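You operate a simulated robot arm through the tools that you are given. There is no shell and no other tool.

The job below is to be done with a simulated robot arm. You get a single attempt, and the scene is never put back.

Task
Put things in order on the top of the grey bench. At the end: the silver steel block is on the grey plate; the blue lamp stands where the grey thin cell stood; the grey thin cell from the top of the grey bench stands where the silver steel block stood; the orange block (marked "HOLD") is on the small brown carton; whatever was shut is shut again. Leave all else as you found it, and nothing knocked over.
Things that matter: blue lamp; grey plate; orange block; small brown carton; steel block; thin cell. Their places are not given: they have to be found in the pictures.

It is judged by the outcome, as a careful person would: the job done as asked, and still so three seconds after it is handed in. It fails if anything else is knocked over, pushed out of place, dropped, spilled or broken.

Robot
A 7-joint arm with a two-finger parallel gripper, fixed in place. Base frame: the origin is at the foot of the arm, x ahead of it, y to its left, z up; the work surface is at about z = 0.78. Units: m, rad, N and s.
With the tool pointing down near the work surface it reaches from about 0.3 to 0.7 m from the base axis. Its first joint turns from -1.152 to 1.152 rad. Payload 1.57 kg.
The tool frame sits at the grasp point between the pads (the TCP): z along the fingers, y along the line on which they close. The tips reach 0.03 m beyond it. The gripper opens to 0.11 m. The fingers are 0.024 m wide and 0.012 m thick; the gripper's body (0.048 by 0.112 m) begins 0.078 m behind the TCP.
Orientation is that of the tool frame in the base frame, as a unit quaternion [w, x, y, z]. With the fingers straight down and closing along the base's y, the tool's x points along the base's -x, its y along +y and its z along -z.

Tools
- The arm moves only by the tool arm_command. Its argument "targets" is a list of rows, each an object (a shift or turn left out is 0, a gripper value left out holds the last) with "delta_rot": the turn, a rotation vector about the tool's x, y, z in rad, a list of three; "xyz": the shift along the tool's x, y, z in m, a list of three; "claw": the gripper command, from -1 (shut) to 1 (fully open), values between in proportion. In form: [{"delta_rot": [ax, ay, az], "xyz": [tx, ty, tz], "claw": claw}, ...]. A call has 1 to 20 rows; each row is the pose to reach, as a shift and turn from the pose commanded when the call began, along the tool's axes at that moment. Each row takes 0.2 s and may step no farther than 0.05 m and 0.15 rad from the row before; otherwise, or with a gripper value out of range, the whole call is refused. Where a pose cannot be reached the arm comes as near as it can. A force on the tool above 40 N (or 10 N above the force at the start of the call, whichever is more), or a blocked arm, ends the call early, and 0.2 s more pass. The fingers move at their own pace (about 0.108 m/s each) and stop on an object; they squeeze with about 22 N. The grip force told is the motor's: it shows also when the fingers shut on nothing. Time passes only in rows, and 0.2 s behind the last, so rows that repeat a pose let the fingers close. It gives the time, the measured TCP pose, the force on the tool (base axes), the opening and the grip force at its end, in the units of the frame above (readings bear some noise), with the torque about the TCP (base axes, N m) and any sound that the robot's microphone picked up.
- Cameras (640 x 400 px; columns grow to the right, rows downward): "scene" is fixed at [0.1509, -0.385, 1.4191]; the picture's right is [0.90, -0.44, 0.00], its down [-0.23, -0.47, -0.85] and it looks along [0.37, 0.77, -0.53] (base axes); focal length 326 px, centre (320, 200). "wrist" rides on the gripper at [0.07, 0.016, -0.141] in the tool frame; the picture's right is [-0.23, 0.97, 0.00], its down [-0.86, -0.20, -0.48] and it looks along [-0.47, -0.11, 0.88] (tool axes); focal length 222 px, centre (320, 200).
- capture(camera): a new picture of that camera. It takes no simulated time.
- pixel_to_xyz(camera, pixels): for up to 12 pixels [column, row] of the newest picture of that camera ("zoom" is the newest enlarged one), the place [x, y, z] in the base frame of the surface seen there, good to about 0.003 m, but the place of the scene camera against the robot may be out by one fixed shift of up to 0.012 m in any direction. It takes no simulated time.
- enlarge(camera, box): a new picture of the part [left, top, right, bottom] of that camera's present view, enlarged. It takes no simulated time.
- close_job(): hands the job in; it is judged then, once.

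Open the gripper and draw the arm clear of the work before you hand the job in, unless the task says otherwise.

The tools are called after "Emit:" as name(argument=value, ...) on one line, values as JSON. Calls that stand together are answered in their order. arm_command: Moves the arm, as the interface text tells. Its arguments: {"type":"object","properties":{"targets":{"type":"array","items":{"type":"object","properties":{"delta_rot":{"type":"array","items":{"type":"number"}},"xyz":{"type":"array","items":{"type":"number"}},"claw":{"type":"number"}}}}},"required":["targets"]} The other tools are called the same way: capture (camera) takes a picture; pixel_to_xyz (camera, pixels) gives the place of the surface under pixels of a picture; enlarge (camera, box) takes an enlarged picture of a part of a camera's view; close_job () hands the job in.

At the start:

```text
time: 0.0
tcp_pos: [0.3673, 0.2792, 1.0766]
orientation: [0.0, 0.001, 1.0, 0.0]
force: [0.0, -0.4, 0.3]
torque: [0.0, 0.01, -0.01]
grip_width: 0.1102
gripper_force: 0.1
```

scene: 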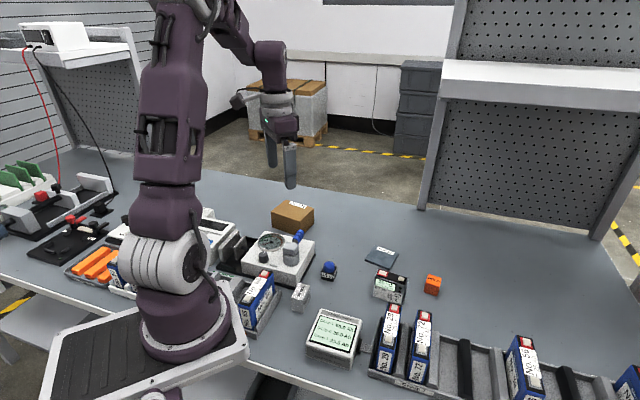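
wrist: 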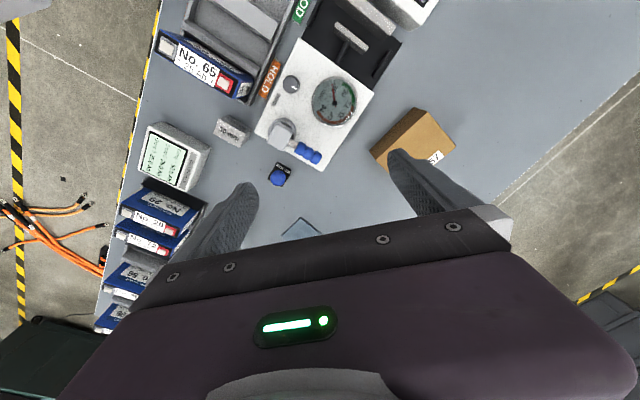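

The start pictures show a bench with several cells, a gauge device, a carton, an orange block, a plate, and a grey-ish cell. I'll enlarge parts of the scene view to identify each item.

Emit:
enlarge(camera="scene", box=[220, 190, 460, 340])

Emit:
enlarge(camera="scene", box=[340, 260, 640, 400])

Emit:
enlarge(camera="scene", box=[0, 150, 250, 310])

Emit:
enlarge(camera="wrist", box=[90, 0, 490, 250])

```text
2.67 times, centred on (340, 265) of scene
```

zoom: 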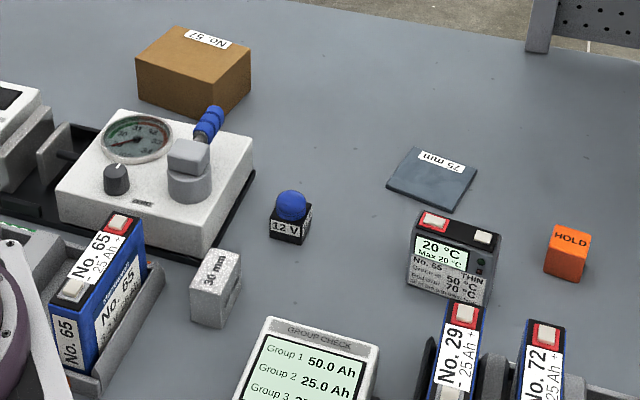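

```text
2.13 times, centred on (490, 330) of scene
```

zoom: 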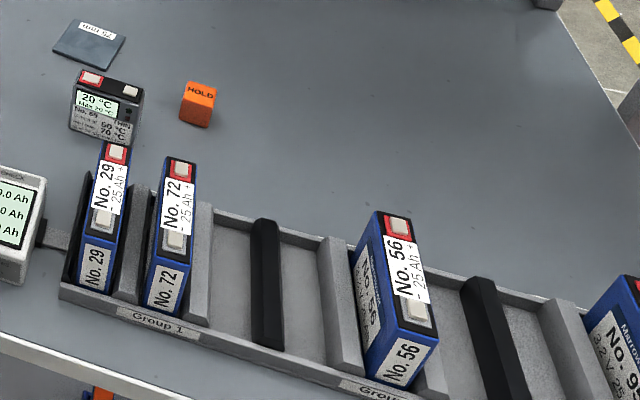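

```text
2.50 times, centred on (125, 230) of scene
```

zoom: 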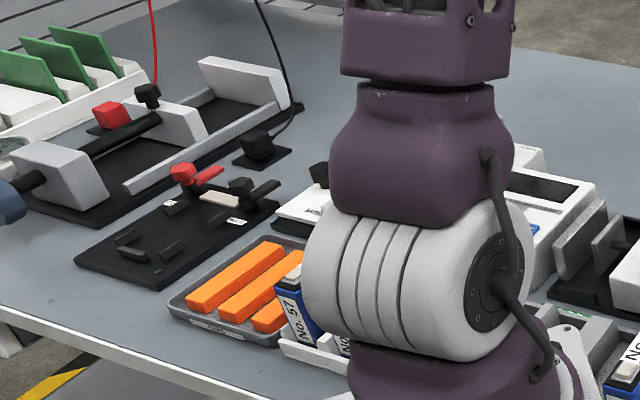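

```text
1.60 times, centred on (290, 125) of wrist
```

zoom: 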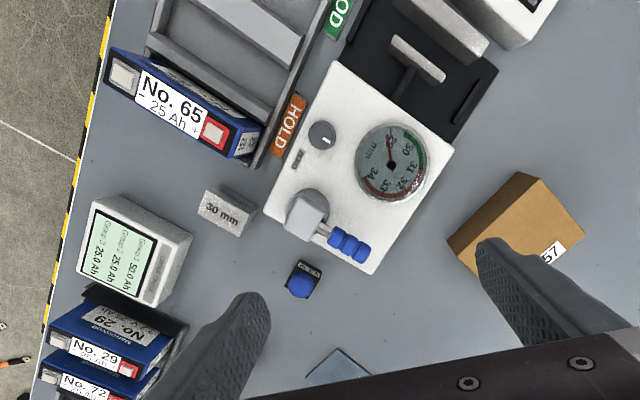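

The items look like this: steel block "30 mm" near (299,298), lamp "12 V" (328,271), plate (381,257), grey thin cell (389,287), orange HOLD block (432,285), carton (292,217). I'll zoom in tightly to read labels and edges.

Emit:
enlarge(camera="scene", box=[350, 235, 454, 300])

Emit:
enlarge(camera="scene", box=[264, 250, 360, 310])

Emit:
enlarge(camera="scene", box=[240, 190, 336, 250])

```text
6.15 times, centred on (402, 268) of scene
```

zoom: 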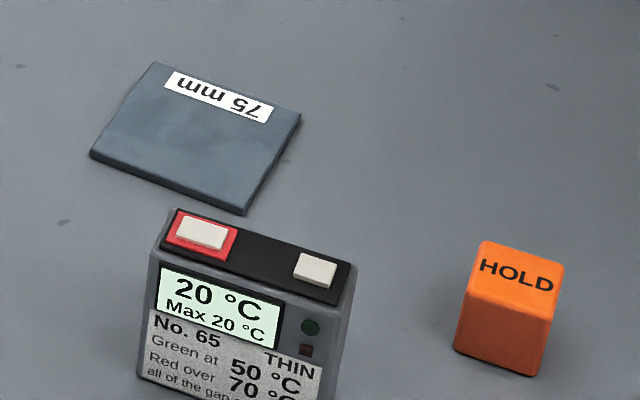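

```text
6.67 times, centred on (312, 280) of scene
```

zoom: 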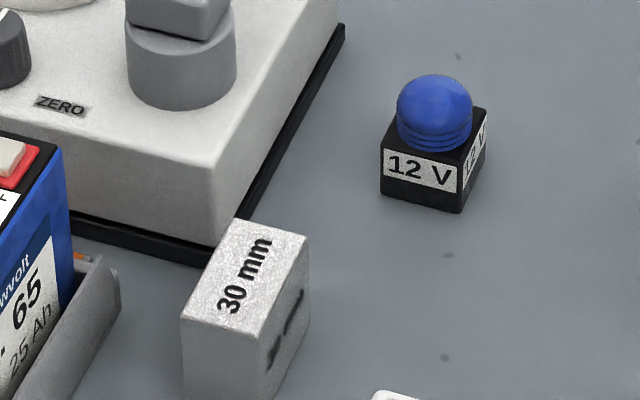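

```text
6.67 times, centred on (288, 220) of scene
```

zoom: 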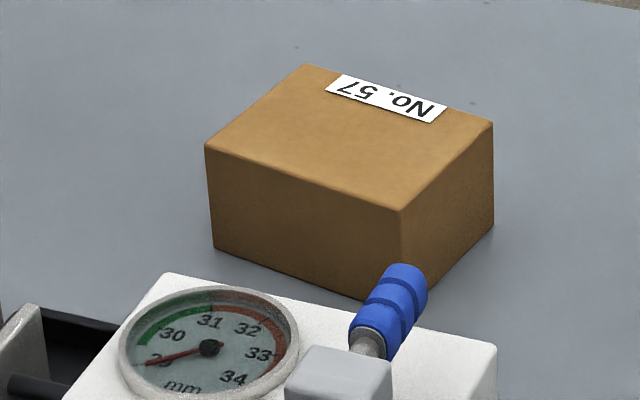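

Labels read: plate "75 mm", cell "No. 65 THIN, 20 °C", block "30 mm", lamp "12 V", carton "No. 57". I'll re-enlarge the cell/orange region and get points on the corners.

Emit:
enlarge(camera="scene", box=[350, 245, 454, 310])

```text
6.15 times, centred on (402, 278) of scene
```

zoom: 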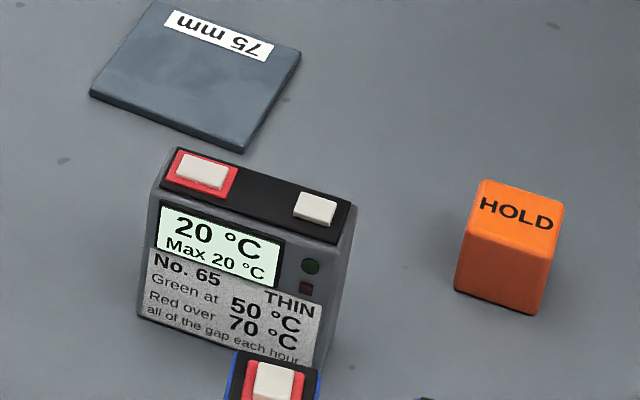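

The zoom shows the cell top corners at about (176,150), (354,205), (336,242), (160,190), and the orange block top at (482,182)–(562,205). I'll read those places.

Emit:
pixel_to_xyz(camera="zoom", pixels=[[180, 152], [352, 206], [334, 240], [163, 188], [265, 195], [140, 316], [202, 170], [315, 205], [485, 185], [560, 206], [548, 254], [468, 232]])

Emit:
pixel_to_xyz(camera="zoom", pixels=[[458, 288], [533, 311], [546, 300], [515, 215], [150, 5], [298, 52], [242, 148], [94, 92], [195, 85], [400, 300], [310, 355], [225, 340]])

```text
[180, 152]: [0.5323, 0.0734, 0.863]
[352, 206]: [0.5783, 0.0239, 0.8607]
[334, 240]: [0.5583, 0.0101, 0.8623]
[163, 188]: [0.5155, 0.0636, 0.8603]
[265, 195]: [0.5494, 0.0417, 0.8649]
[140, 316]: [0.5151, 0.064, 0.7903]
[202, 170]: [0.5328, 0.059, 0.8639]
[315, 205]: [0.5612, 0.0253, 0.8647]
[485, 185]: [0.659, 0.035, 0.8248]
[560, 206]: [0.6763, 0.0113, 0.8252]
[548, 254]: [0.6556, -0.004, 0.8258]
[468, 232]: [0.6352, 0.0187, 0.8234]
```

```text
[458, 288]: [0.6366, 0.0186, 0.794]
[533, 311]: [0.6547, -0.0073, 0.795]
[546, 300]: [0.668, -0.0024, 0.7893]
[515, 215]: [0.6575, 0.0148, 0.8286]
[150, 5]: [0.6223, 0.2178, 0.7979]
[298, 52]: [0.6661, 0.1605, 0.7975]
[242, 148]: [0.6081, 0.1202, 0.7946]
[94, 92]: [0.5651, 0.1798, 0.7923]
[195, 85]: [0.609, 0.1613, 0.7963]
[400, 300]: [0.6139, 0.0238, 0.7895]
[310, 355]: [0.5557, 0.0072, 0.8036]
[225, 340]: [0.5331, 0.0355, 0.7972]
```

The scene camera gives the plate about (0.612,0.168), cell about (0.546,0.043), orange about (0.656,0.015). I'll capture the wrist view for unshifted readings of the steel block (232,131), lamp (278,177) and carton (413,138).

Emit:
enlarge(camera="wrist", box=[200, 90, 328, 170])

Emit:
enlarge(camera="wrist", box=[220, 120, 348, 200])

```text
5.00 times, centred on (264, 130) of wrist
```

zoom: 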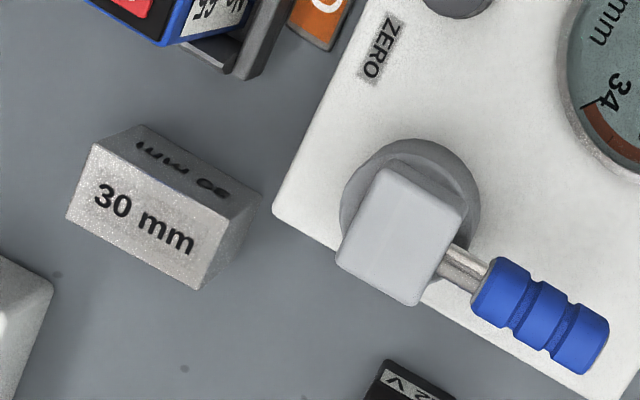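

```text
5.00 times, centred on (284, 160) of wrist
```

zoom: 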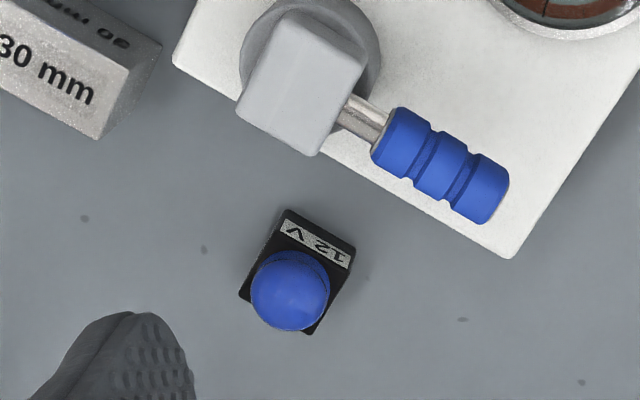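

The wrist view shows the steel block top face corners at roughly (219,118), (213,133), (239,148), (246,132). I'll read its position, the lamp and the carton from the wrist picture.

Emit:
pixel_to_xyz(camera="wrist", pixels=[[219.2, 119.2], [214.2, 133], [239, 146.6], [244.6, 132.4], [229.5, 133], [230, 123], [277, 178], [252, 170], [287, 165]])

Emit:
pixel_to_xyz(camera="zoom", pixels=[[290, 290], [288, 212], [353, 248], [312, 330], [242, 296], [345, 280], [255, 245], [320, 225], [204, 250], [240, 105], [320, 150], [510, 250]])

Emit:
capture(camera="wrist")

```text
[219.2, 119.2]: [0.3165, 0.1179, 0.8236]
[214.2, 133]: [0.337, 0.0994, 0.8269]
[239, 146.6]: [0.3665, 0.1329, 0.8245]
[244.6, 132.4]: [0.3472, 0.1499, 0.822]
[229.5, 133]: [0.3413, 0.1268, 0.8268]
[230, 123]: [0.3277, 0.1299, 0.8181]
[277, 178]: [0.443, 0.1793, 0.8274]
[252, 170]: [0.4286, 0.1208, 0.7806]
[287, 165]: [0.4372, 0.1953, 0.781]
```

```text
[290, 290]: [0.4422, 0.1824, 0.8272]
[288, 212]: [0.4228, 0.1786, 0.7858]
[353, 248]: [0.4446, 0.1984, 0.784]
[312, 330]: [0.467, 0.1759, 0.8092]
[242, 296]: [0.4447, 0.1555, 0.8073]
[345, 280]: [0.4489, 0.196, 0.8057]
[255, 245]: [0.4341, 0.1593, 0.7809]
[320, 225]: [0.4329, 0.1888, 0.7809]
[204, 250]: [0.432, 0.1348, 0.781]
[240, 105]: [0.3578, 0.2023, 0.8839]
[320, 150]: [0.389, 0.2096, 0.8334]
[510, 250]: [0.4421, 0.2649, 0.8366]
```

```text
taken
```

wrist: 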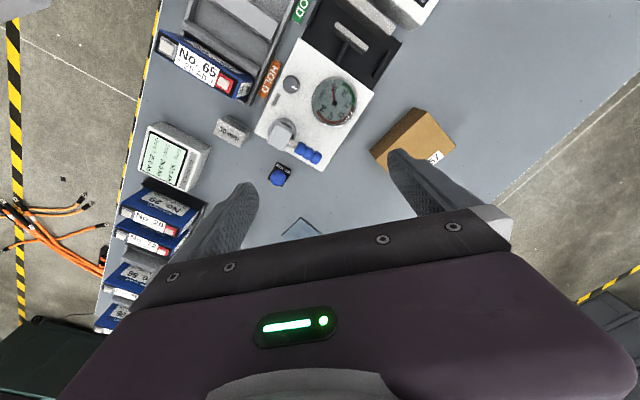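

The table surface reads z≈0.781 in the wrist camera; the steel block is at about (0.342,0.125), 30 mm wide across the direction -42°, top z≈0.825; the lamp is at about (0.446,0.177). I'll move the arm at height to look down over the cell, plate and orange block.

Emit:
arm_command(targets=[{"xyz": [-0.015, -0.025, 0.004], "claw": 1}, {"xyz": [-0.03, -0.05, 0.008]}, {"xyz": [-0.045, -0.075, 0.012]}, {"xyz": [-0.06, -0.1, 0.016]}, {"xyz": [-0.075, -0.125, 0.02]}, {"xyz": [-0.09, -0.15, 0.024]}, {"xyz": [-0.105, -0.175, 0.028]}, {"xyz": [-0.113, -0.19, 0.03]}, {"xyz": [-0.113, -0.19, 0.03]}])

Emit:
capture(camera="wrist")

Emit:
capture(camera="scene")

```text
time: 2.0
tcp_pos: [0.48, 0.0888, 1.046]
orientation: [0.0, 0.0, 1.0, 0.0]
force: [-0.1, -0.6, -0.9]
torque: [0.0, 0.0, -0.02]
grip_width: 0.11
gripper_force: 0.0
```

```text
taken
```

wrist: 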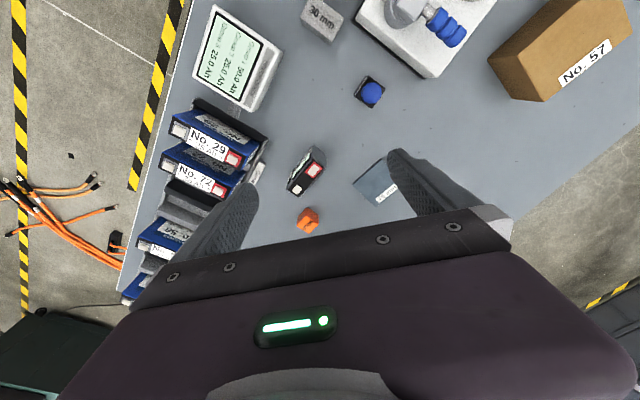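

```text
taken
```

scene: 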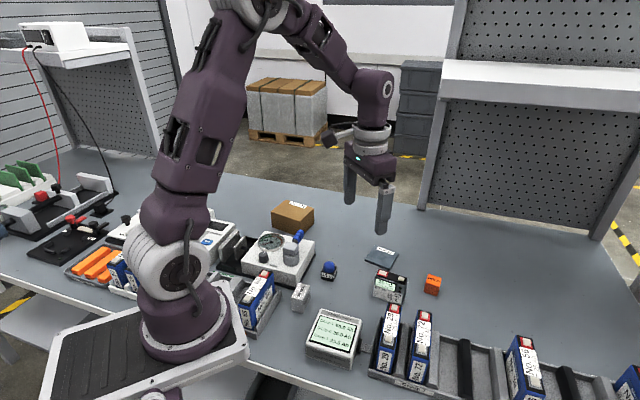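

The wrist view now shows cell (307,170), orange block (307,220), plate (382,187), and the carton (565,50). I'll enlarge the cell/plate/orange area and read points.

Emit:
enlarge(camera="wrist", box=[270, 140, 430, 240])

```text
4.00 times, centred on (350, 190) of wrist
```

zoom: 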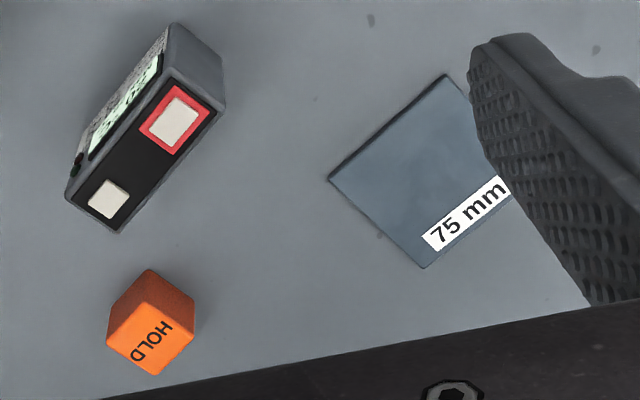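

In the zoom the cell's top corners are about (168,77), (222,110), (120,232), (67,195); I'll read those, the orange top, and the plate corners.

Emit:
pixel_to_xyz(camera="zoom", pixels=[[170, 80], [219, 110], [119, 228], [70, 195], [172, 120], [107, 199], [150, 150], [178, 30], [224, 70], [140, 170], [90, 130], [300, 100]])

Emit:
pixel_to_xyz(camera="zoom", pixels=[[139, 304], [191, 328], [153, 372], [109, 345], [150, 340], [149, 272], [193, 305], [332, 178], [444, 78], [425, 265], [420, 170], [480, 225]])

Emit:
pixel_to_xyz(camera="wrist", pixels=[[488, 58], [548, 3], [545, 99], [630, 20], [570, 40], [525, 85], [600, 65], [583, 95], [370, 92], [320, 15], [640, 120], [320, 38]])

```text
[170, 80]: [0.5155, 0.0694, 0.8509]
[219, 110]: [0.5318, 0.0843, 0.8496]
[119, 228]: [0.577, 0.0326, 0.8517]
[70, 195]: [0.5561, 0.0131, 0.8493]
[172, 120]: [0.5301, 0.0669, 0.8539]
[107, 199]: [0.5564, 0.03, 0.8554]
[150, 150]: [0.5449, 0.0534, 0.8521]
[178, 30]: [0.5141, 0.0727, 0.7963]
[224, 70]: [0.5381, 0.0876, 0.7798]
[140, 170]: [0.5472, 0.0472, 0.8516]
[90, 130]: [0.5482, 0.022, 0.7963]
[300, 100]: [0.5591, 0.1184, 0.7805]
```

```text
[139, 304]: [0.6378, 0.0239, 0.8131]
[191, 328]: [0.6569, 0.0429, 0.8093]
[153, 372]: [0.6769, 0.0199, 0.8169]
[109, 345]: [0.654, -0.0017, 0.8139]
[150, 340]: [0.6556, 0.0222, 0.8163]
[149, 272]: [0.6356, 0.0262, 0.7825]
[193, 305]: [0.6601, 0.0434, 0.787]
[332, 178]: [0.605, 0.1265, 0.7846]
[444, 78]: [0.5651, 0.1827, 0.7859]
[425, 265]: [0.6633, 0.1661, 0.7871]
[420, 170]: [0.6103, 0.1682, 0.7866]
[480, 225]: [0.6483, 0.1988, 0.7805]
```

```text
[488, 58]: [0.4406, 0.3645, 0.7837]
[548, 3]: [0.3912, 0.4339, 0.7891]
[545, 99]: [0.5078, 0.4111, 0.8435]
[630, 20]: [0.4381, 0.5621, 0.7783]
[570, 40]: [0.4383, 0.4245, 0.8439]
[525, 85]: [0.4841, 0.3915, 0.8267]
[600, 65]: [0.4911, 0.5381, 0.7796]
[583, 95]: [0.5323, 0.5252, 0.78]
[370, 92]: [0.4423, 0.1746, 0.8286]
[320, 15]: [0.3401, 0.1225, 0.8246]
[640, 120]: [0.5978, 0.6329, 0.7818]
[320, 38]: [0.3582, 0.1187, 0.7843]
```

The wrist camera gives the cell at (0.545,0.050), long axis at about -50°, top 0.851; orange at (0.656,0.021), yaw about 45°, top 0.815; plate centre (0.615,0.175), yaw about 35°, top 0.7865. Next I move back over the steel block to see its neighbours well.

Emit:
arm_command(targets=[{"xyz": [0.03, 0.006, 0.008]}, {"xyz": [0.06, 0.012, 0.016]}, {"xyz": [0.09, 0.018, 0.024]}, {"xyz": [0.12, 0.024, 0.032]}, {"xyz": [0.15, 0.03, 0.04]}, {"xyz": [0.16, 0.035, 0.046]}, {"xyz": [0.16, 0.035, 0.046]}])

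Emit:
capture(camera="wrist")

Emit:
enlarge(camera="wrist", box=[180, 60, 420, 210])

```text
time: 3.6
tcp_pos: [0.3181, 0.1249, 0.9989]
orientation: [0.0, 0.0, 1.0, 0.0]
force: [0.2, -0.2, 0.7]
torque: [0.02, 0.0, -0.02]
grip_width: 0.1102
gripper_force: 0.2
```

```text
taken
```

wrist: 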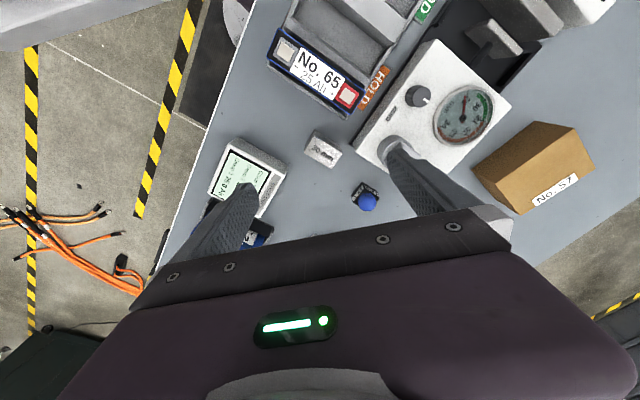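

```text
2.67 times, centred on (300, 135) of wrist
```

zoom: 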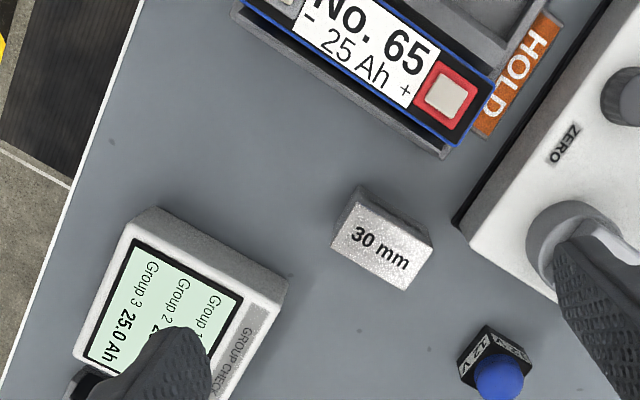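

The block's top corners are at zoom (356,195), (331,246), (405,289), (432,239), with the tray corner at (447,155), gauge base corner (458,222) and display corner (287,285). I'll read them all.

Emit:
pixel_to_xyz(camera="zoom", pixels=[[357, 197], [333, 245], [404, 286], [430, 239], [380, 240], [445, 156], [456, 222], [440, 142], [488, 85], [284, 285], [157, 210], [400, 170]])

Emit:
pixel_to_xyz(camera="zoom", pixels=[[450, 95], [475, 248], [498, 278], [485, 330], [500, 375], [462, 365], [530, 360], [270, 310], [250, 305], [340, 85], [380, 140], [555, 296]])

Emit:
enlarge(camera="wrist", box=[290, 120, 354, 160])

```text
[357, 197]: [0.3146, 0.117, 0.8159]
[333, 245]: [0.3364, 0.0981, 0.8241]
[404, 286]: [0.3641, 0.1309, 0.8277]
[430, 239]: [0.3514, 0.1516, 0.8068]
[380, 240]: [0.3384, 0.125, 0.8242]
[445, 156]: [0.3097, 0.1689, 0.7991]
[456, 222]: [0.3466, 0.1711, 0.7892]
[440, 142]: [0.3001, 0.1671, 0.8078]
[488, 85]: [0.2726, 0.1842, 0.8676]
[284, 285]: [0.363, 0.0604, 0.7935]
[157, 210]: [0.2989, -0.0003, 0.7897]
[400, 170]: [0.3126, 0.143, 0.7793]
```

```text
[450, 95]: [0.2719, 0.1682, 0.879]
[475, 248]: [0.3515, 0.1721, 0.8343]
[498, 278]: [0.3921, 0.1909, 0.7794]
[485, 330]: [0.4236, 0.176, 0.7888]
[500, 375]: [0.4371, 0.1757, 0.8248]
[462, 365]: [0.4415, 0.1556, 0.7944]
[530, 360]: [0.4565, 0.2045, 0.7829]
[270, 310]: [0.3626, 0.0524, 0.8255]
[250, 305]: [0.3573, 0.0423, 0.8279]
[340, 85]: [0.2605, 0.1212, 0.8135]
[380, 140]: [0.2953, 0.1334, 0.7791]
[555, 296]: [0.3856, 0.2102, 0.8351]
```

```text
10.00 times, centred on (322, 140) of wrist
```

zoom: 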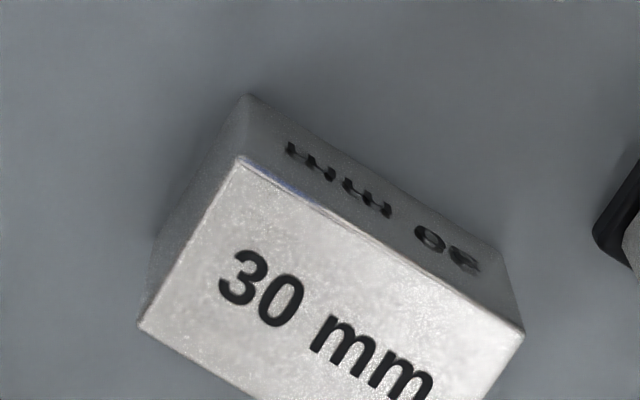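

The block centre is about (0.340,0.125) with its long axis at about 49°. The gauge corner, the tray (v≈+0.05) and the display (v≈-0.06) leave room for a narrow gripper opening. I'll turn the tool 48.5° about vertical, narrow to 0.06 m, and come above the block at z≈0.95.

Emit:
arm_command(targets=[{"xyz": [-0.004, 0, 0.008], "delta_rot": [0, 0, -0.14], "claw": 0.09}, {"xyz": [-0.008, 0, 0.016], "delta_rot": [0, 0, -0.28]}, {"xyz": [-0.012, 0, 0.024], "delta_rot": [0, 0, -0.42]}, {"xyz": [-0.016, 0, 0.032], "delta_rot": [0, 0, -0.56]}, {"xyz": [-0.02, 0, 0.04], "delta_rot": [0, 0, -0.7]}, {"xyz": [-0.022, 0, 0.048], "delta_rot": [0, 0, -0.84]}, {"xyz": [-0.022, 0, 0.048], "delta_rot": [0, 0, -0.8465]}])

Emit:
capture(camera="wrist")

Emit:
capture(camera="scene")

```text
time: 5.2
tcp_pos: [0.3424, 0.1232, 0.9524]
orientation: [0.001, -0.411, 0.912, 0.0]
force: [0.0, 0.3, -0.1]
torque: [-0.04, 0.03, 0.01]
grip_width: 0.0602
gripper_force: 0.0
```

```text
taken
```

wrist: 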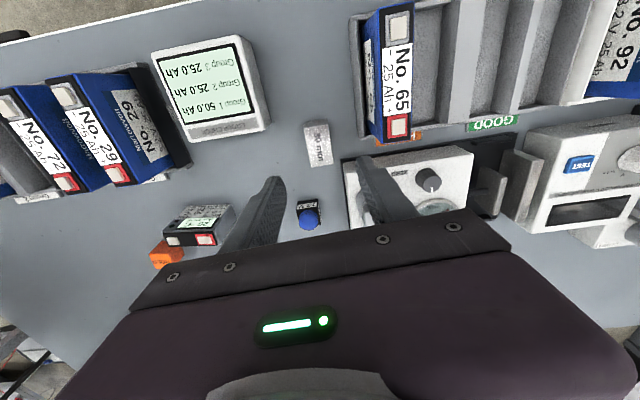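

```text
taken
```

scene: 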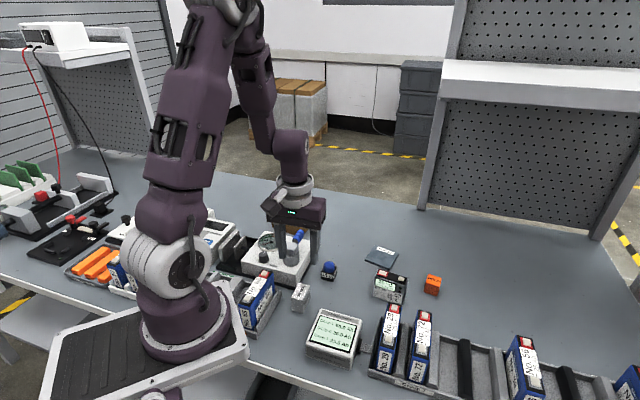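

The wrist view shows the block at (318,143) ahead between the fingers. I'll enlarge and measure its corners again from this closer pose.

Emit:
enlarge(camera="wrist", box=[270, 100, 366, 160])

Emit:
enlarge(camera="wrist", box=[270, 115, 366, 175])

```text
6.67 times, centred on (318, 130) of wrist
```

zoom: 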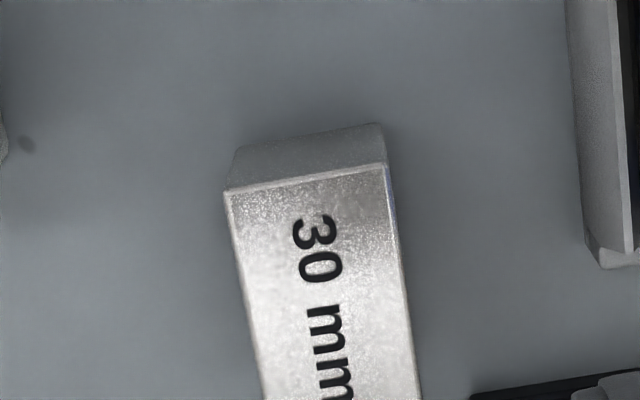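

```text
6.67 times, centred on (318, 145) of wrist
```

zoom: 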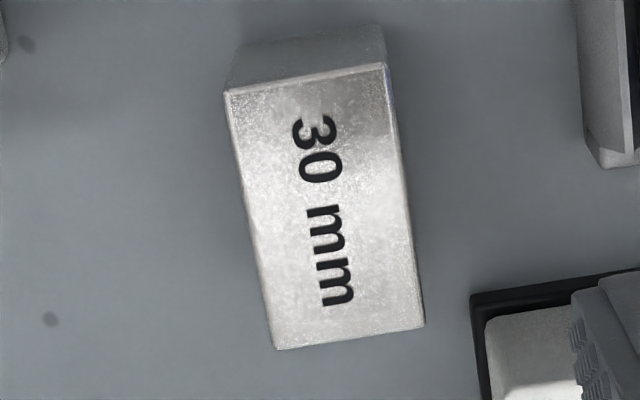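

Emit:
pixel_to_xyz(camera="zoom", pixels=[[230, 97], [382, 70], [420, 322], [280, 344], [325, 210], [306, 84], [350, 334], [255, 220], [402, 200], [475, 300], [590, 150], [240, 50]])

```text
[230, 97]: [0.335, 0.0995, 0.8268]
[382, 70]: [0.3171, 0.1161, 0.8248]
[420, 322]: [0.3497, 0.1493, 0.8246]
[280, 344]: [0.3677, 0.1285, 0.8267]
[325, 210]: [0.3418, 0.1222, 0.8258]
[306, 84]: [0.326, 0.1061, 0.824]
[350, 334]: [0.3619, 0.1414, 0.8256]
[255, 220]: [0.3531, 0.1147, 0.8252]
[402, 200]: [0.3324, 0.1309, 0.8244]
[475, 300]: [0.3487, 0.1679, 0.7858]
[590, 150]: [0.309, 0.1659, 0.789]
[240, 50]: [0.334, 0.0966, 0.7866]
```

The block's measured centre (0.3424,0.1234) lies directly under the TCP, and its yaw is about 45.3°. I'll trim the turn by 0.055 rad and lower to z≈0.82.

Emit:
arm_command(targets=[{"xyz": [0, 0, 0.022], "delta_rot": [0, 0, 0.02]}, {"xyz": [0, 0, 0.044], "delta_rot": [0, 0, 0.04]}, {"xyz": [0, 0, 0.066], "delta_rot": [0, 0, 0.055]}, {"xyz": [0, 0, 0.088], "delta_rot": [0, 0, 0.055]}, {"xyz": [0, 0, 0.11], "delta_rot": [0, 0, 0.055]}, {"xyz": [0, 0, 0.125], "delta_rot": [0, 0, 0.055]}, {"xyz": [0, 0, 0.132], "delta_rot": [0, 0, 0.055]}, {"xyz": [0, 0, 0.132], "delta_rot": [0, 0, 0.055]}])

Emit:
capture(camera="wrist")

Emit:
enlarge(camera="scene", box=[220, 190, 400, 320])

```text
time: 7.0
tcp_pos: [0.3423, 0.1257, 0.8196]
orientation: [0.0, -0.385, 0.923, 0.0]
force: [-0.6, -0.9, -0.1]
torque: [0.01, 0.01, 0.02]
grip_width: 0.06
gripper_force: 0.1
```

```text
taken
```

wrist: 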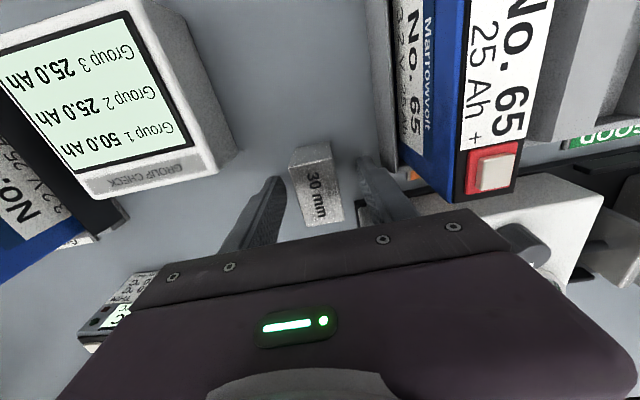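

```text
3.08 times, centred on (310, 255) of scene
```

zoom: 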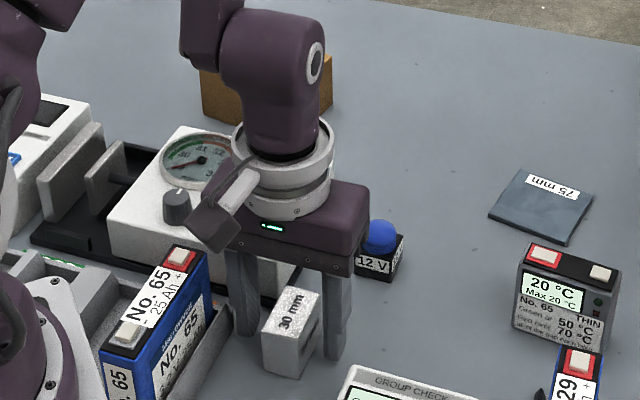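

Both fingers straddle the block (wrist image: block at (318,185) between the pads at (262,215) and (385,195)), with no contact force. I'll close now.

Emit:
arm_command(targets=[{"claw": -1}, {"claw": -1}, {"claw": -1}, {"claw": -1}])

Emit:
capture(camera="wrist")

```text
time: 8.0
tcp_pos: [0.3421, 0.1253, 0.8202]
orientation: [0.0, -0.385, 0.923, 0.0]
force: [0.9, -1.0, 0.1]
torque: [0.04, -0.14, -0.06]
grip_width: 0.0298
gripper_force: 22.0
```

```text
taken
```

wrist: 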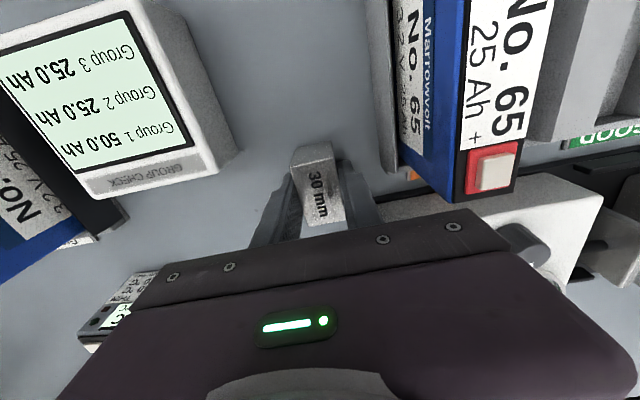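

The block is gripped (width 0.0298, 22 N). I'll lift straight up by 0.13 m and check the load.

Emit:
arm_command(targets=[{"xyz": [0, 0, -0.005]}, {"xyz": [0, 0, -0.02]}, {"xyz": [0, 0, -0.045]}, {"xyz": [0, 0, -0.075]}, {"xyz": [0, 0, -0.105]}, {"xyz": [0, 0, -0.13]}, {"xyz": [0, 0, -0.13]}])

Emit:
capture(camera="scene")

```text
time: 9.6
tcp_pos: [0.3399, 0.1253, 0.9513]
orientation: [0.0, -0.385, 0.923, 0.0]
force: [0.2, -0.2, 0.1]
torque: [0.02, 0.01, 0.01]
grip_width: 0.0
gripper_force: 21.7
```

```text
taken
```

scene: 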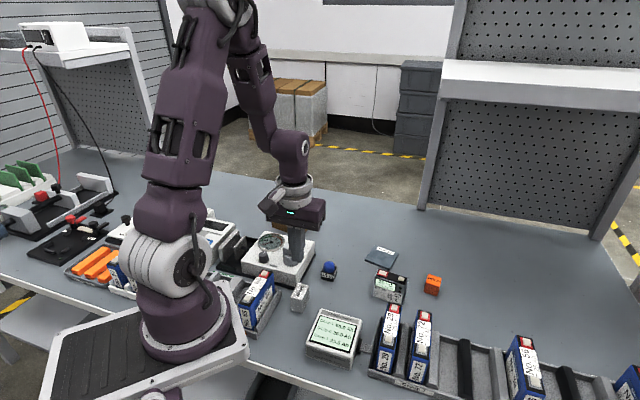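

The fingers came up empty (width 0.0), so the block slipped and still appears at (299,298). I'll look closely at its state before retrying.

Emit:
enlarge(camera="scene", box=[252, 260, 348, 320])

Emit:
capture(camera="wrist")

Emit:
enlarge(camera="wrist", box=[270, 115, 366, 175])

```text
6.67 times, centred on (300, 290) of scene
```

zoom: 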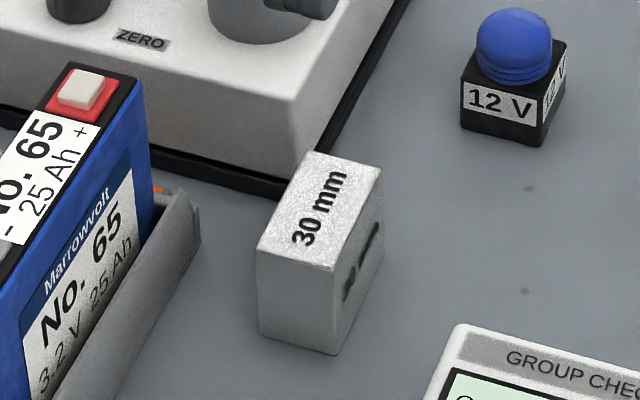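

```text
taken
```

wrist: 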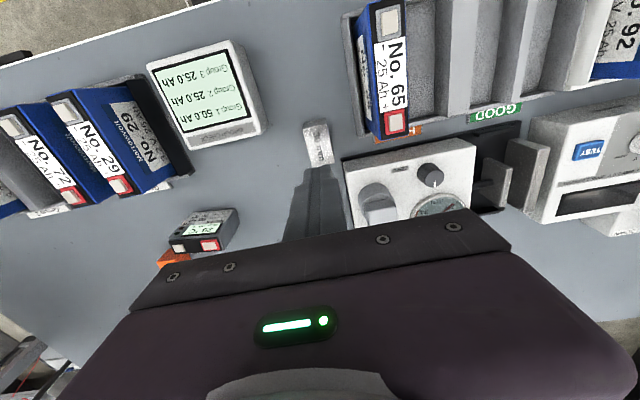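

```text
6.67 times, centred on (318, 145) of wrist
```

zoom: 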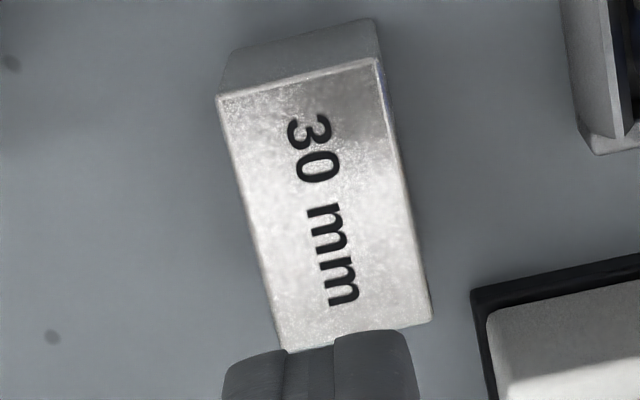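

The block still stands upright in place, so it simply slid out of the pads. I'll reopen to 0.06 m and re-measure before a deeper, slower grasp.

Emit:
arm_command(targets=[{"claw": 0.09}, {"claw": 0.09}, {"claw": 0.09}])

Emit:
enlarge(camera="wrist", box=[270, 115, 366, 175])

Emit:
pixel_to_xyz(camera="zoom", pixels=[[222, 101], [379, 65], [428, 314], [284, 342], [325, 210], [300, 84], [355, 330], [252, 222], [402, 195]])

```text
time: 10.4
tcp_pos: [0.3392, 0.1248, 0.9514]
orientation: [0.0, -0.386, 0.923, 0.001]
force: [0.0, -0.1, 0.4]
torque: [-0.03, -0.01, 0.0]
grip_width: 0.06
gripper_force: 0.0
```

```text
6.67 times, centred on (318, 145) of wrist
```

zoom: 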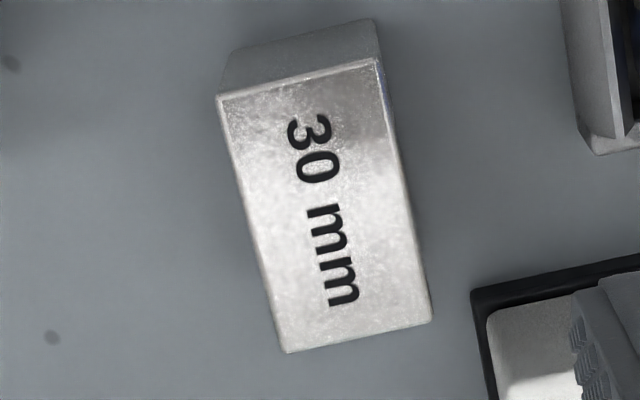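

```text
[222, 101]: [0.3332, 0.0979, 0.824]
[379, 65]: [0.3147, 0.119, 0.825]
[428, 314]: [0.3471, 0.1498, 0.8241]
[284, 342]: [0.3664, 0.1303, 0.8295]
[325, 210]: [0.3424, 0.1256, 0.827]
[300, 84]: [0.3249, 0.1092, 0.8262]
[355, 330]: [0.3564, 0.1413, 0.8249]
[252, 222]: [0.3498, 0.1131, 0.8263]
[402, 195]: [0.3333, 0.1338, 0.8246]
```

The centre (0.340,0.124) is still under the TCP and the yaw now matches. I'll go 6 mm deeper than before, to z≈0.8136, and close.

Emit:
arm_command(targets=[{"xyz": [0, 0, 0.03]}, {"xyz": [0, 0, 0.06]}, {"xyz": [0, 0, 0.09]}, {"xyz": [0, 0, 0.115]}, {"xyz": [0, 0, 0.128]}, {"xyz": [0, 0, 0.133]}, {"xyz": [0, 0, 0.137]}, {"xyz": [0, 0, 0.137]}, {"xyz": [0, 0, 0.137], "claw": -1}, {"xyz": [0, 0, 0.137]}, {"xyz": [0, 0, 0.137]}, {"xyz": [0, 0, 0.137]}, {"xyz": [0, 0, 0.137]}, {"xyz": [0, 0, 0.137]}])

Emit:
capture(camera="wrist")

Emit:
enlarge(camera="scene", box=[252, 240, 348, 300])

```text
time: 13.4
tcp_pos: [0.3406, 0.125, 0.8143]
orientation: [0.0, -0.385, 0.923, 0.0]
force: [0.4, -1.5, 0.1]
torque: [0.0, 0.0, 0.01]
grip_width: 0.0299
gripper_force: 22.1
```

```text
taken
```

wrist: 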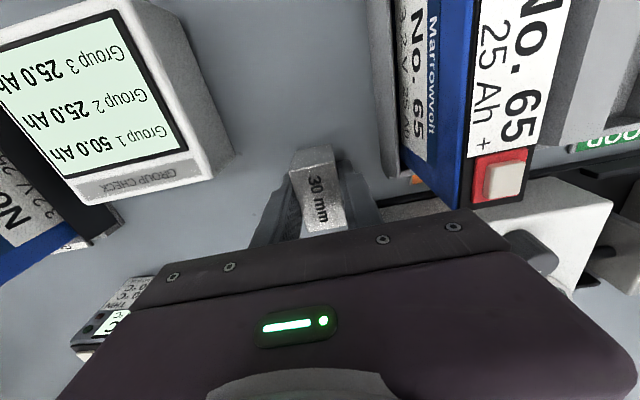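

```text
6.67 times, centred on (300, 270) of scene
```

zoom: 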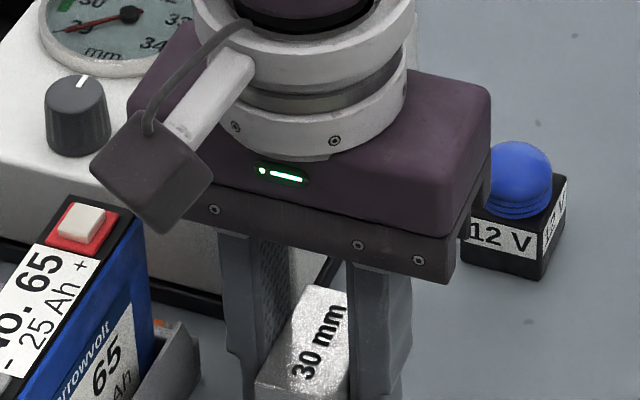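

The grip is 0.0299 wide at z=0.814. I'll lift very gently in 1 mm steps to learn whether it holds.

Emit:
arm_command(targets=[{"xyz": [0, 0, -0.0005]}, {"xyz": [0, 0, -0.001]}, {"xyz": [0, 0, -0.0015]}, {"xyz": [0, 0, -0.002]}, {"xyz": [0, 0, -0.003]}, {"xyz": [0, 0, -0.004]}, {"xyz": [0, 0, -0.005]}, {"xyz": [0, 0, -0.006]}])

Emit:
capture(camera="wrist")

Emit:
enlarge(camera="scene", box=[252, 250, 348, 310])

```text
time: 15.2
tcp_pos: [0.3409, 0.1253, 0.82]
orientation: [0.001, -0.386, 0.922, 0.0]
force: [-0.8, 0.2, -5.5]
torque: [-0.03, -0.01, 0.02]
grip_width: 0.0299
gripper_force: 22.0
```

```text
taken
```

wrist: 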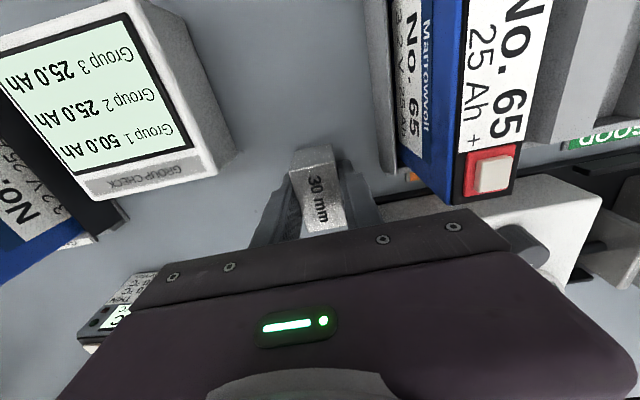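

```text
6.67 times, centred on (300, 280) of scene
```

zoom: 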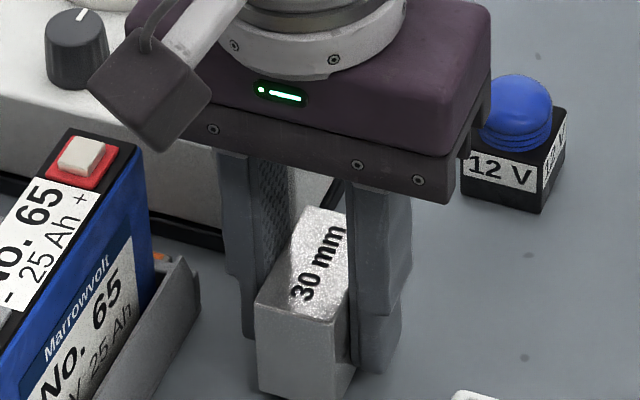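

It holds: the tool now carries about 5.5 N and the block keeps its place in the wrist picture. I'll continue lifting slowly.

Emit:
arm_command(targets=[{"xyz": [0, 0, -0.001]}, {"xyz": [0, 0, -0.002]}, {"xyz": [0, 0, -0.004]}, {"xyz": [0, 0, -0.006]}, {"xyz": [0, 0, -0.008]}, {"xyz": [0, 0, -0.011]}, {"xyz": [0, 0, -0.014]}, {"xyz": [0, 0, -0.017]}, {"xyz": [0, 0, -0.02]}, {"xyz": [0, 0, -0.023]}, {"xyz": [0, 0, -0.026]}, {"xyz": [0, 0, -0.029]}, {"xyz": [0, 0, -0.032]}, {"xyz": [0, 0, -0.034]}, {"xyz": [0, 0, -0.036]}, {"xyz": [0, 0, -0.037]}])

Emit:
capture(camera="wrist")

Emit:
enlarge(camera="scene", box=[252, 240, 348, 300])

```text
time: 18.6
tcp_pos: [0.3413, 0.1256, 0.8575]
orientation: [0.0, -0.385, 0.923, -0.001]
force: [0.0, 0.3, -5.7]
torque: [0.0, 0.02, 0.0]
grip_width: 0.0298
gripper_force: 21.7
```

```text
taken
```

wrist: 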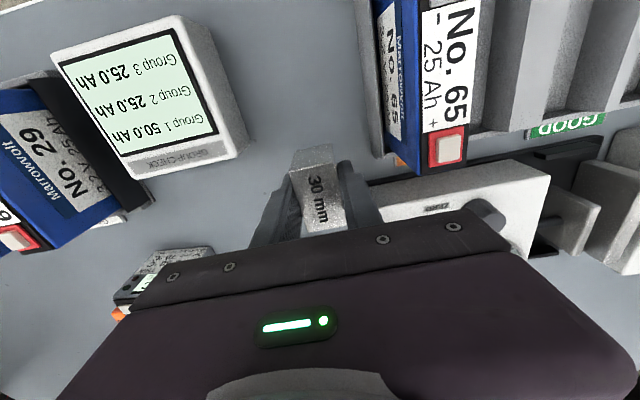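

```text
6.67 times, centred on (300, 270) of scene
```

zoom: 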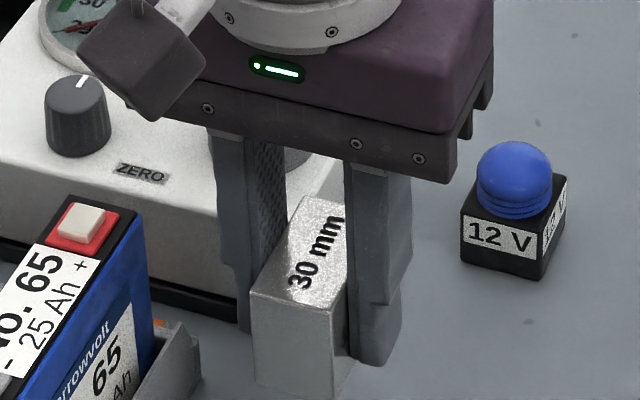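

The block is carried securely at z=0.8575 (5.7 N). I'll lift another 36 mm at the same gentle pace so it clears the lamp.

Emit:
arm_command(targets=[{"xyz": [0, 0, -0.001]}, {"xyz": [0, 0, -0.003]}, {"xyz": [0, 0, -0.006]}, {"xyz": [0, 0, -0.01]}, {"xyz": [0, 0, -0.014]}, {"xyz": [0, 0, -0.019]}, {"xyz": [0, 0, -0.024]}, {"xyz": [0, 0, -0.029]}, {"xyz": [0, 0, -0.033]}, {"xyz": [0, 0, -0.036]}, {"xyz": [0, 0, -0.038]}, {"xyz": [0, 0, -0.039]}])

```text
time: 21.2
tcp_pos: [0.341, 0.1237, 0.8953]
orientation: [0.0, -0.385, 0.923, 0.0]
force: [0.1, -0.3, -4.8]
torque: [0.0, 0.03, -0.02]
grip_width: 0.0299
gripper_force: 22.3
```

The block is still held (0.0299 wide) at z=0.895. I'll carry it the first half of the way toward the plate with soft acceleration.

Emit:
arm_command(targets=[{"xyz": [-0.0009, -0.0006, 0], "delta_rot": [0, 0, 0.0007]}, {"xyz": [-0.0026, -0.0018, 0], "delta_rot": [0, 0, 0.002]}, {"xyz": [-0.006, -0.0042, 0], "delta_rot": [0, 0, 0.0048]}, {"xyz": [-0.0112, -0.0078, 0], "delta_rot": [0, 0, 0.0089]}, {"xyz": [-0.0181, -0.0127, 0], "delta_rot": [0, 0, 0.0143]}, {"xyz": [-0.0259, -0.0181, 0], "delta_rot": [0, 0, 0.0205]}, {"xyz": [-0.0337, -0.0235, 0], "delta_rot": [0, 0, 0.0266]}, {"xyz": [-0.0415, -0.029, 0], "delta_rot": [0, 0, 0.0327]}, {"xyz": [-0.0492, -0.0344, 0], "delta_rot": [0, 0, 0.0389]}, {"xyz": [-0.057, -0.0399, 0], "delta_rot": [0, 0, 0.045]}, {"xyz": [-0.0648, -0.0453, 0], "delta_rot": [0, 0, 0.0511]}, {"xyz": [-0.0725, -0.0507, 0], "delta_rot": [0, 0, 0.0573]}, {"xyz": [-0.0803, -0.0562, 0], "delta_rot": [0, 0, 0.0634]}, {"xyz": [-0.0881, -0.0616, 0], "delta_rot": [0, 0, 0.0695]}, {"xyz": [-0.0959, -0.067, 0], "delta_rot": [0, 0, 0.0757]}, {"xyz": [-0.1028, -0.0718, 0], "delta_rot": [0, 0, 0.0811]}, {"xyz": [-0.108, -0.0755, 0], "delta_rot": [0, 0, 0.0852]}, {"xyz": [-0.1114, -0.0779, 0], "delta_rot": [0, 0, 0.088]}, {"xyz": [-0.1131, -0.0791, 0], "delta_rot": [0, 0, 0.0893]}, {"xyz": [-0.114, -0.0797, 0], "delta_rot": [0, 0, 0.09]}])

Emit:
capture(camera="wrist")

Emit:
capture(camera="scene")

```text
time: 25.4
tcp_pos: [0.4789, 0.1504, 0.8954]
orientation: [0.0, -0.343, 0.939, -0.001]
force: [0.6, -1.1, -5.9]
torque: [-0.02, -0.05, -0.01]
grip_width: 0.0299
gripper_force: 22.0
```

```text
taken
```

wrist: 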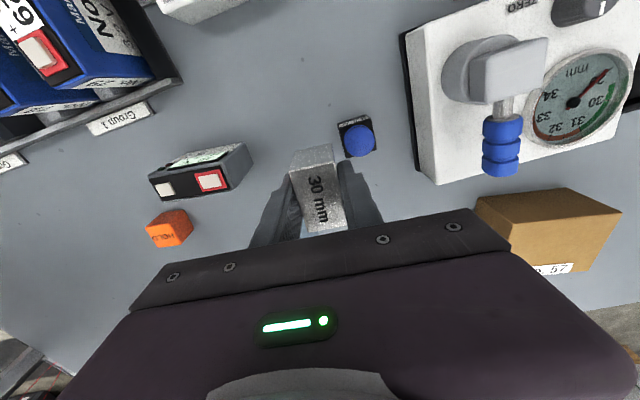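

```text
taken
```

scene: 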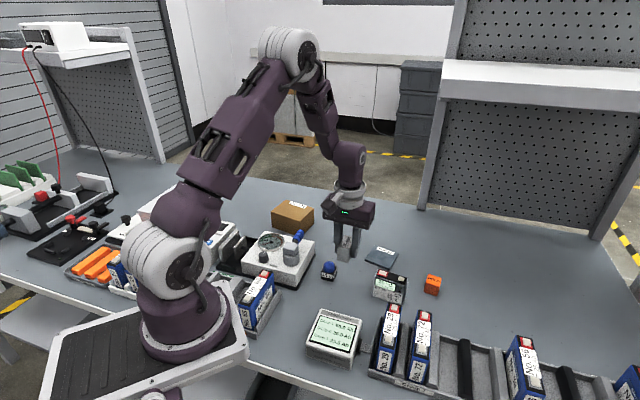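

The block is halfway at (0.479,0.150,0.895) and firmly held. I'll carry it the remaining distance to above the plate centre (0.615,0.175).

Emit:
arm_command(targets=[{"xyz": [-0.0009, -0.0005, 0], "delta_rot": [0, 0, 0.0007]}, {"xyz": [-0.0027, -0.0016, 0], "delta_rot": [0, 0, 0.002]}, {"xyz": [-0.0064, -0.0036, 0], "delta_rot": [0, 0, 0.0048]}, {"xyz": [-0.0119, -0.0067, 0], "delta_rot": [0, 0, 0.0089]}, {"xyz": [-0.0192, -0.0109, 0], "delta_rot": [0, 0, 0.0143]}, {"xyz": [-0.0274, -0.0155, 0], "delta_rot": [0, 0, 0.0205]}, {"xyz": [-0.0356, -0.0202, 0], "delta_rot": [0, 0, 0.0266]}, {"xyz": [-0.0439, -0.0249, 0], "delta_rot": [0, 0, 0.0327]}, {"xyz": [-0.0521, -0.0295, 0], "delta_rot": [0, 0, 0.0389]}, {"xyz": [-0.0603, -0.0342, 0], "delta_rot": [0, 0, 0.045]}, {"xyz": [-0.0685, -0.0389, 0], "delta_rot": [0, 0, 0.0511]}, {"xyz": [-0.0767, -0.0435, 0], "delta_rot": [0, 0, 0.0573]}, {"xyz": [-0.085, -0.0482, 0], "delta_rot": [0, 0, 0.0634]}, {"xyz": [-0.0932, -0.0529, 0], "delta_rot": [0, 0, 0.0695]}, {"xyz": [-0.1014, -0.0575, 0], "delta_rot": [0, 0, 0.0757]}, {"xyz": [-0.1087, -0.0617, 0], "delta_rot": [0, 0, 0.0811]}, {"xyz": [-0.1142, -0.0648, 0], "delta_rot": [0, 0, 0.0852]}, {"xyz": [-0.1179, -0.0668, 0], "delta_rot": [0, 0, 0.088]}, {"xyz": [-0.1197, -0.0679, 0], "delta_rot": [0, 0, 0.0893]}, {"xyz": [-0.1206, -0.0684, 0], "delta_rot": [0, 0, 0.09]}])

Emit:
capture(camera="wrist")

Emit:
enlarge(camera="scene", box=[320, 190, 448, 270])

```text
time: 29.6
tcp_pos: [0.6154, 0.1747, 0.8951]
orientation: [0.0, -0.301, 0.954, 0.0]
force: [0.1, 0.3, -6.7]
torque: [-0.01, -0.02, 0.03]
grip_width: 0.0302
gripper_force: 21.7
```

```text
taken
```

wrist: 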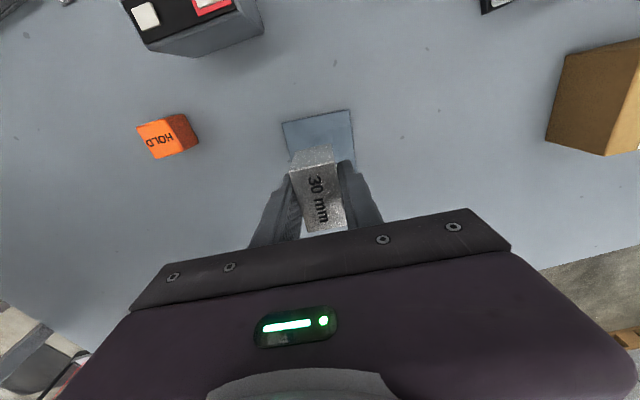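

```text
5.00 times, centred on (384, 230) of scene
```

zoom: 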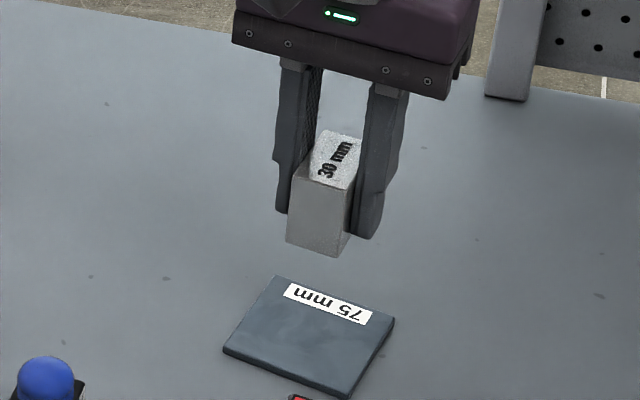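

The TCP is at (0.615,0.175,0.895) with the plate visible below (corners near (283,122) and (350,110)). I'll read these plate corners to confirm the centre before lowering.

Emit:
enlarge(camera="wrist", box=[256, 95, 384, 175])

Emit:
pixel_to_xyz(camera="wrist", pixels=[[284, 123], [349, 112], [353, 155], [290, 150], [318, 118], [320, 135], [351, 135]])

```text
5.00 times, centred on (320, 135) of wrist
```

zoom: 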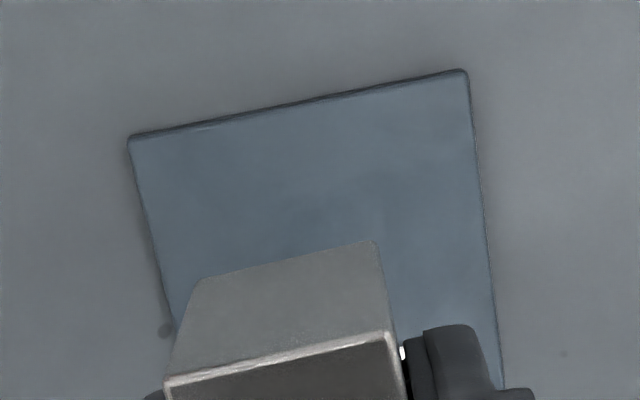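

```text
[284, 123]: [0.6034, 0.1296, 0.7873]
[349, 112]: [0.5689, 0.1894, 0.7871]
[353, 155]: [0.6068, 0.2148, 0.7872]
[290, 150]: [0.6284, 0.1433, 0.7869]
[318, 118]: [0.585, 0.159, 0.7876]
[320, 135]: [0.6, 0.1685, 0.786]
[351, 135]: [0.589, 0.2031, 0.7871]
```

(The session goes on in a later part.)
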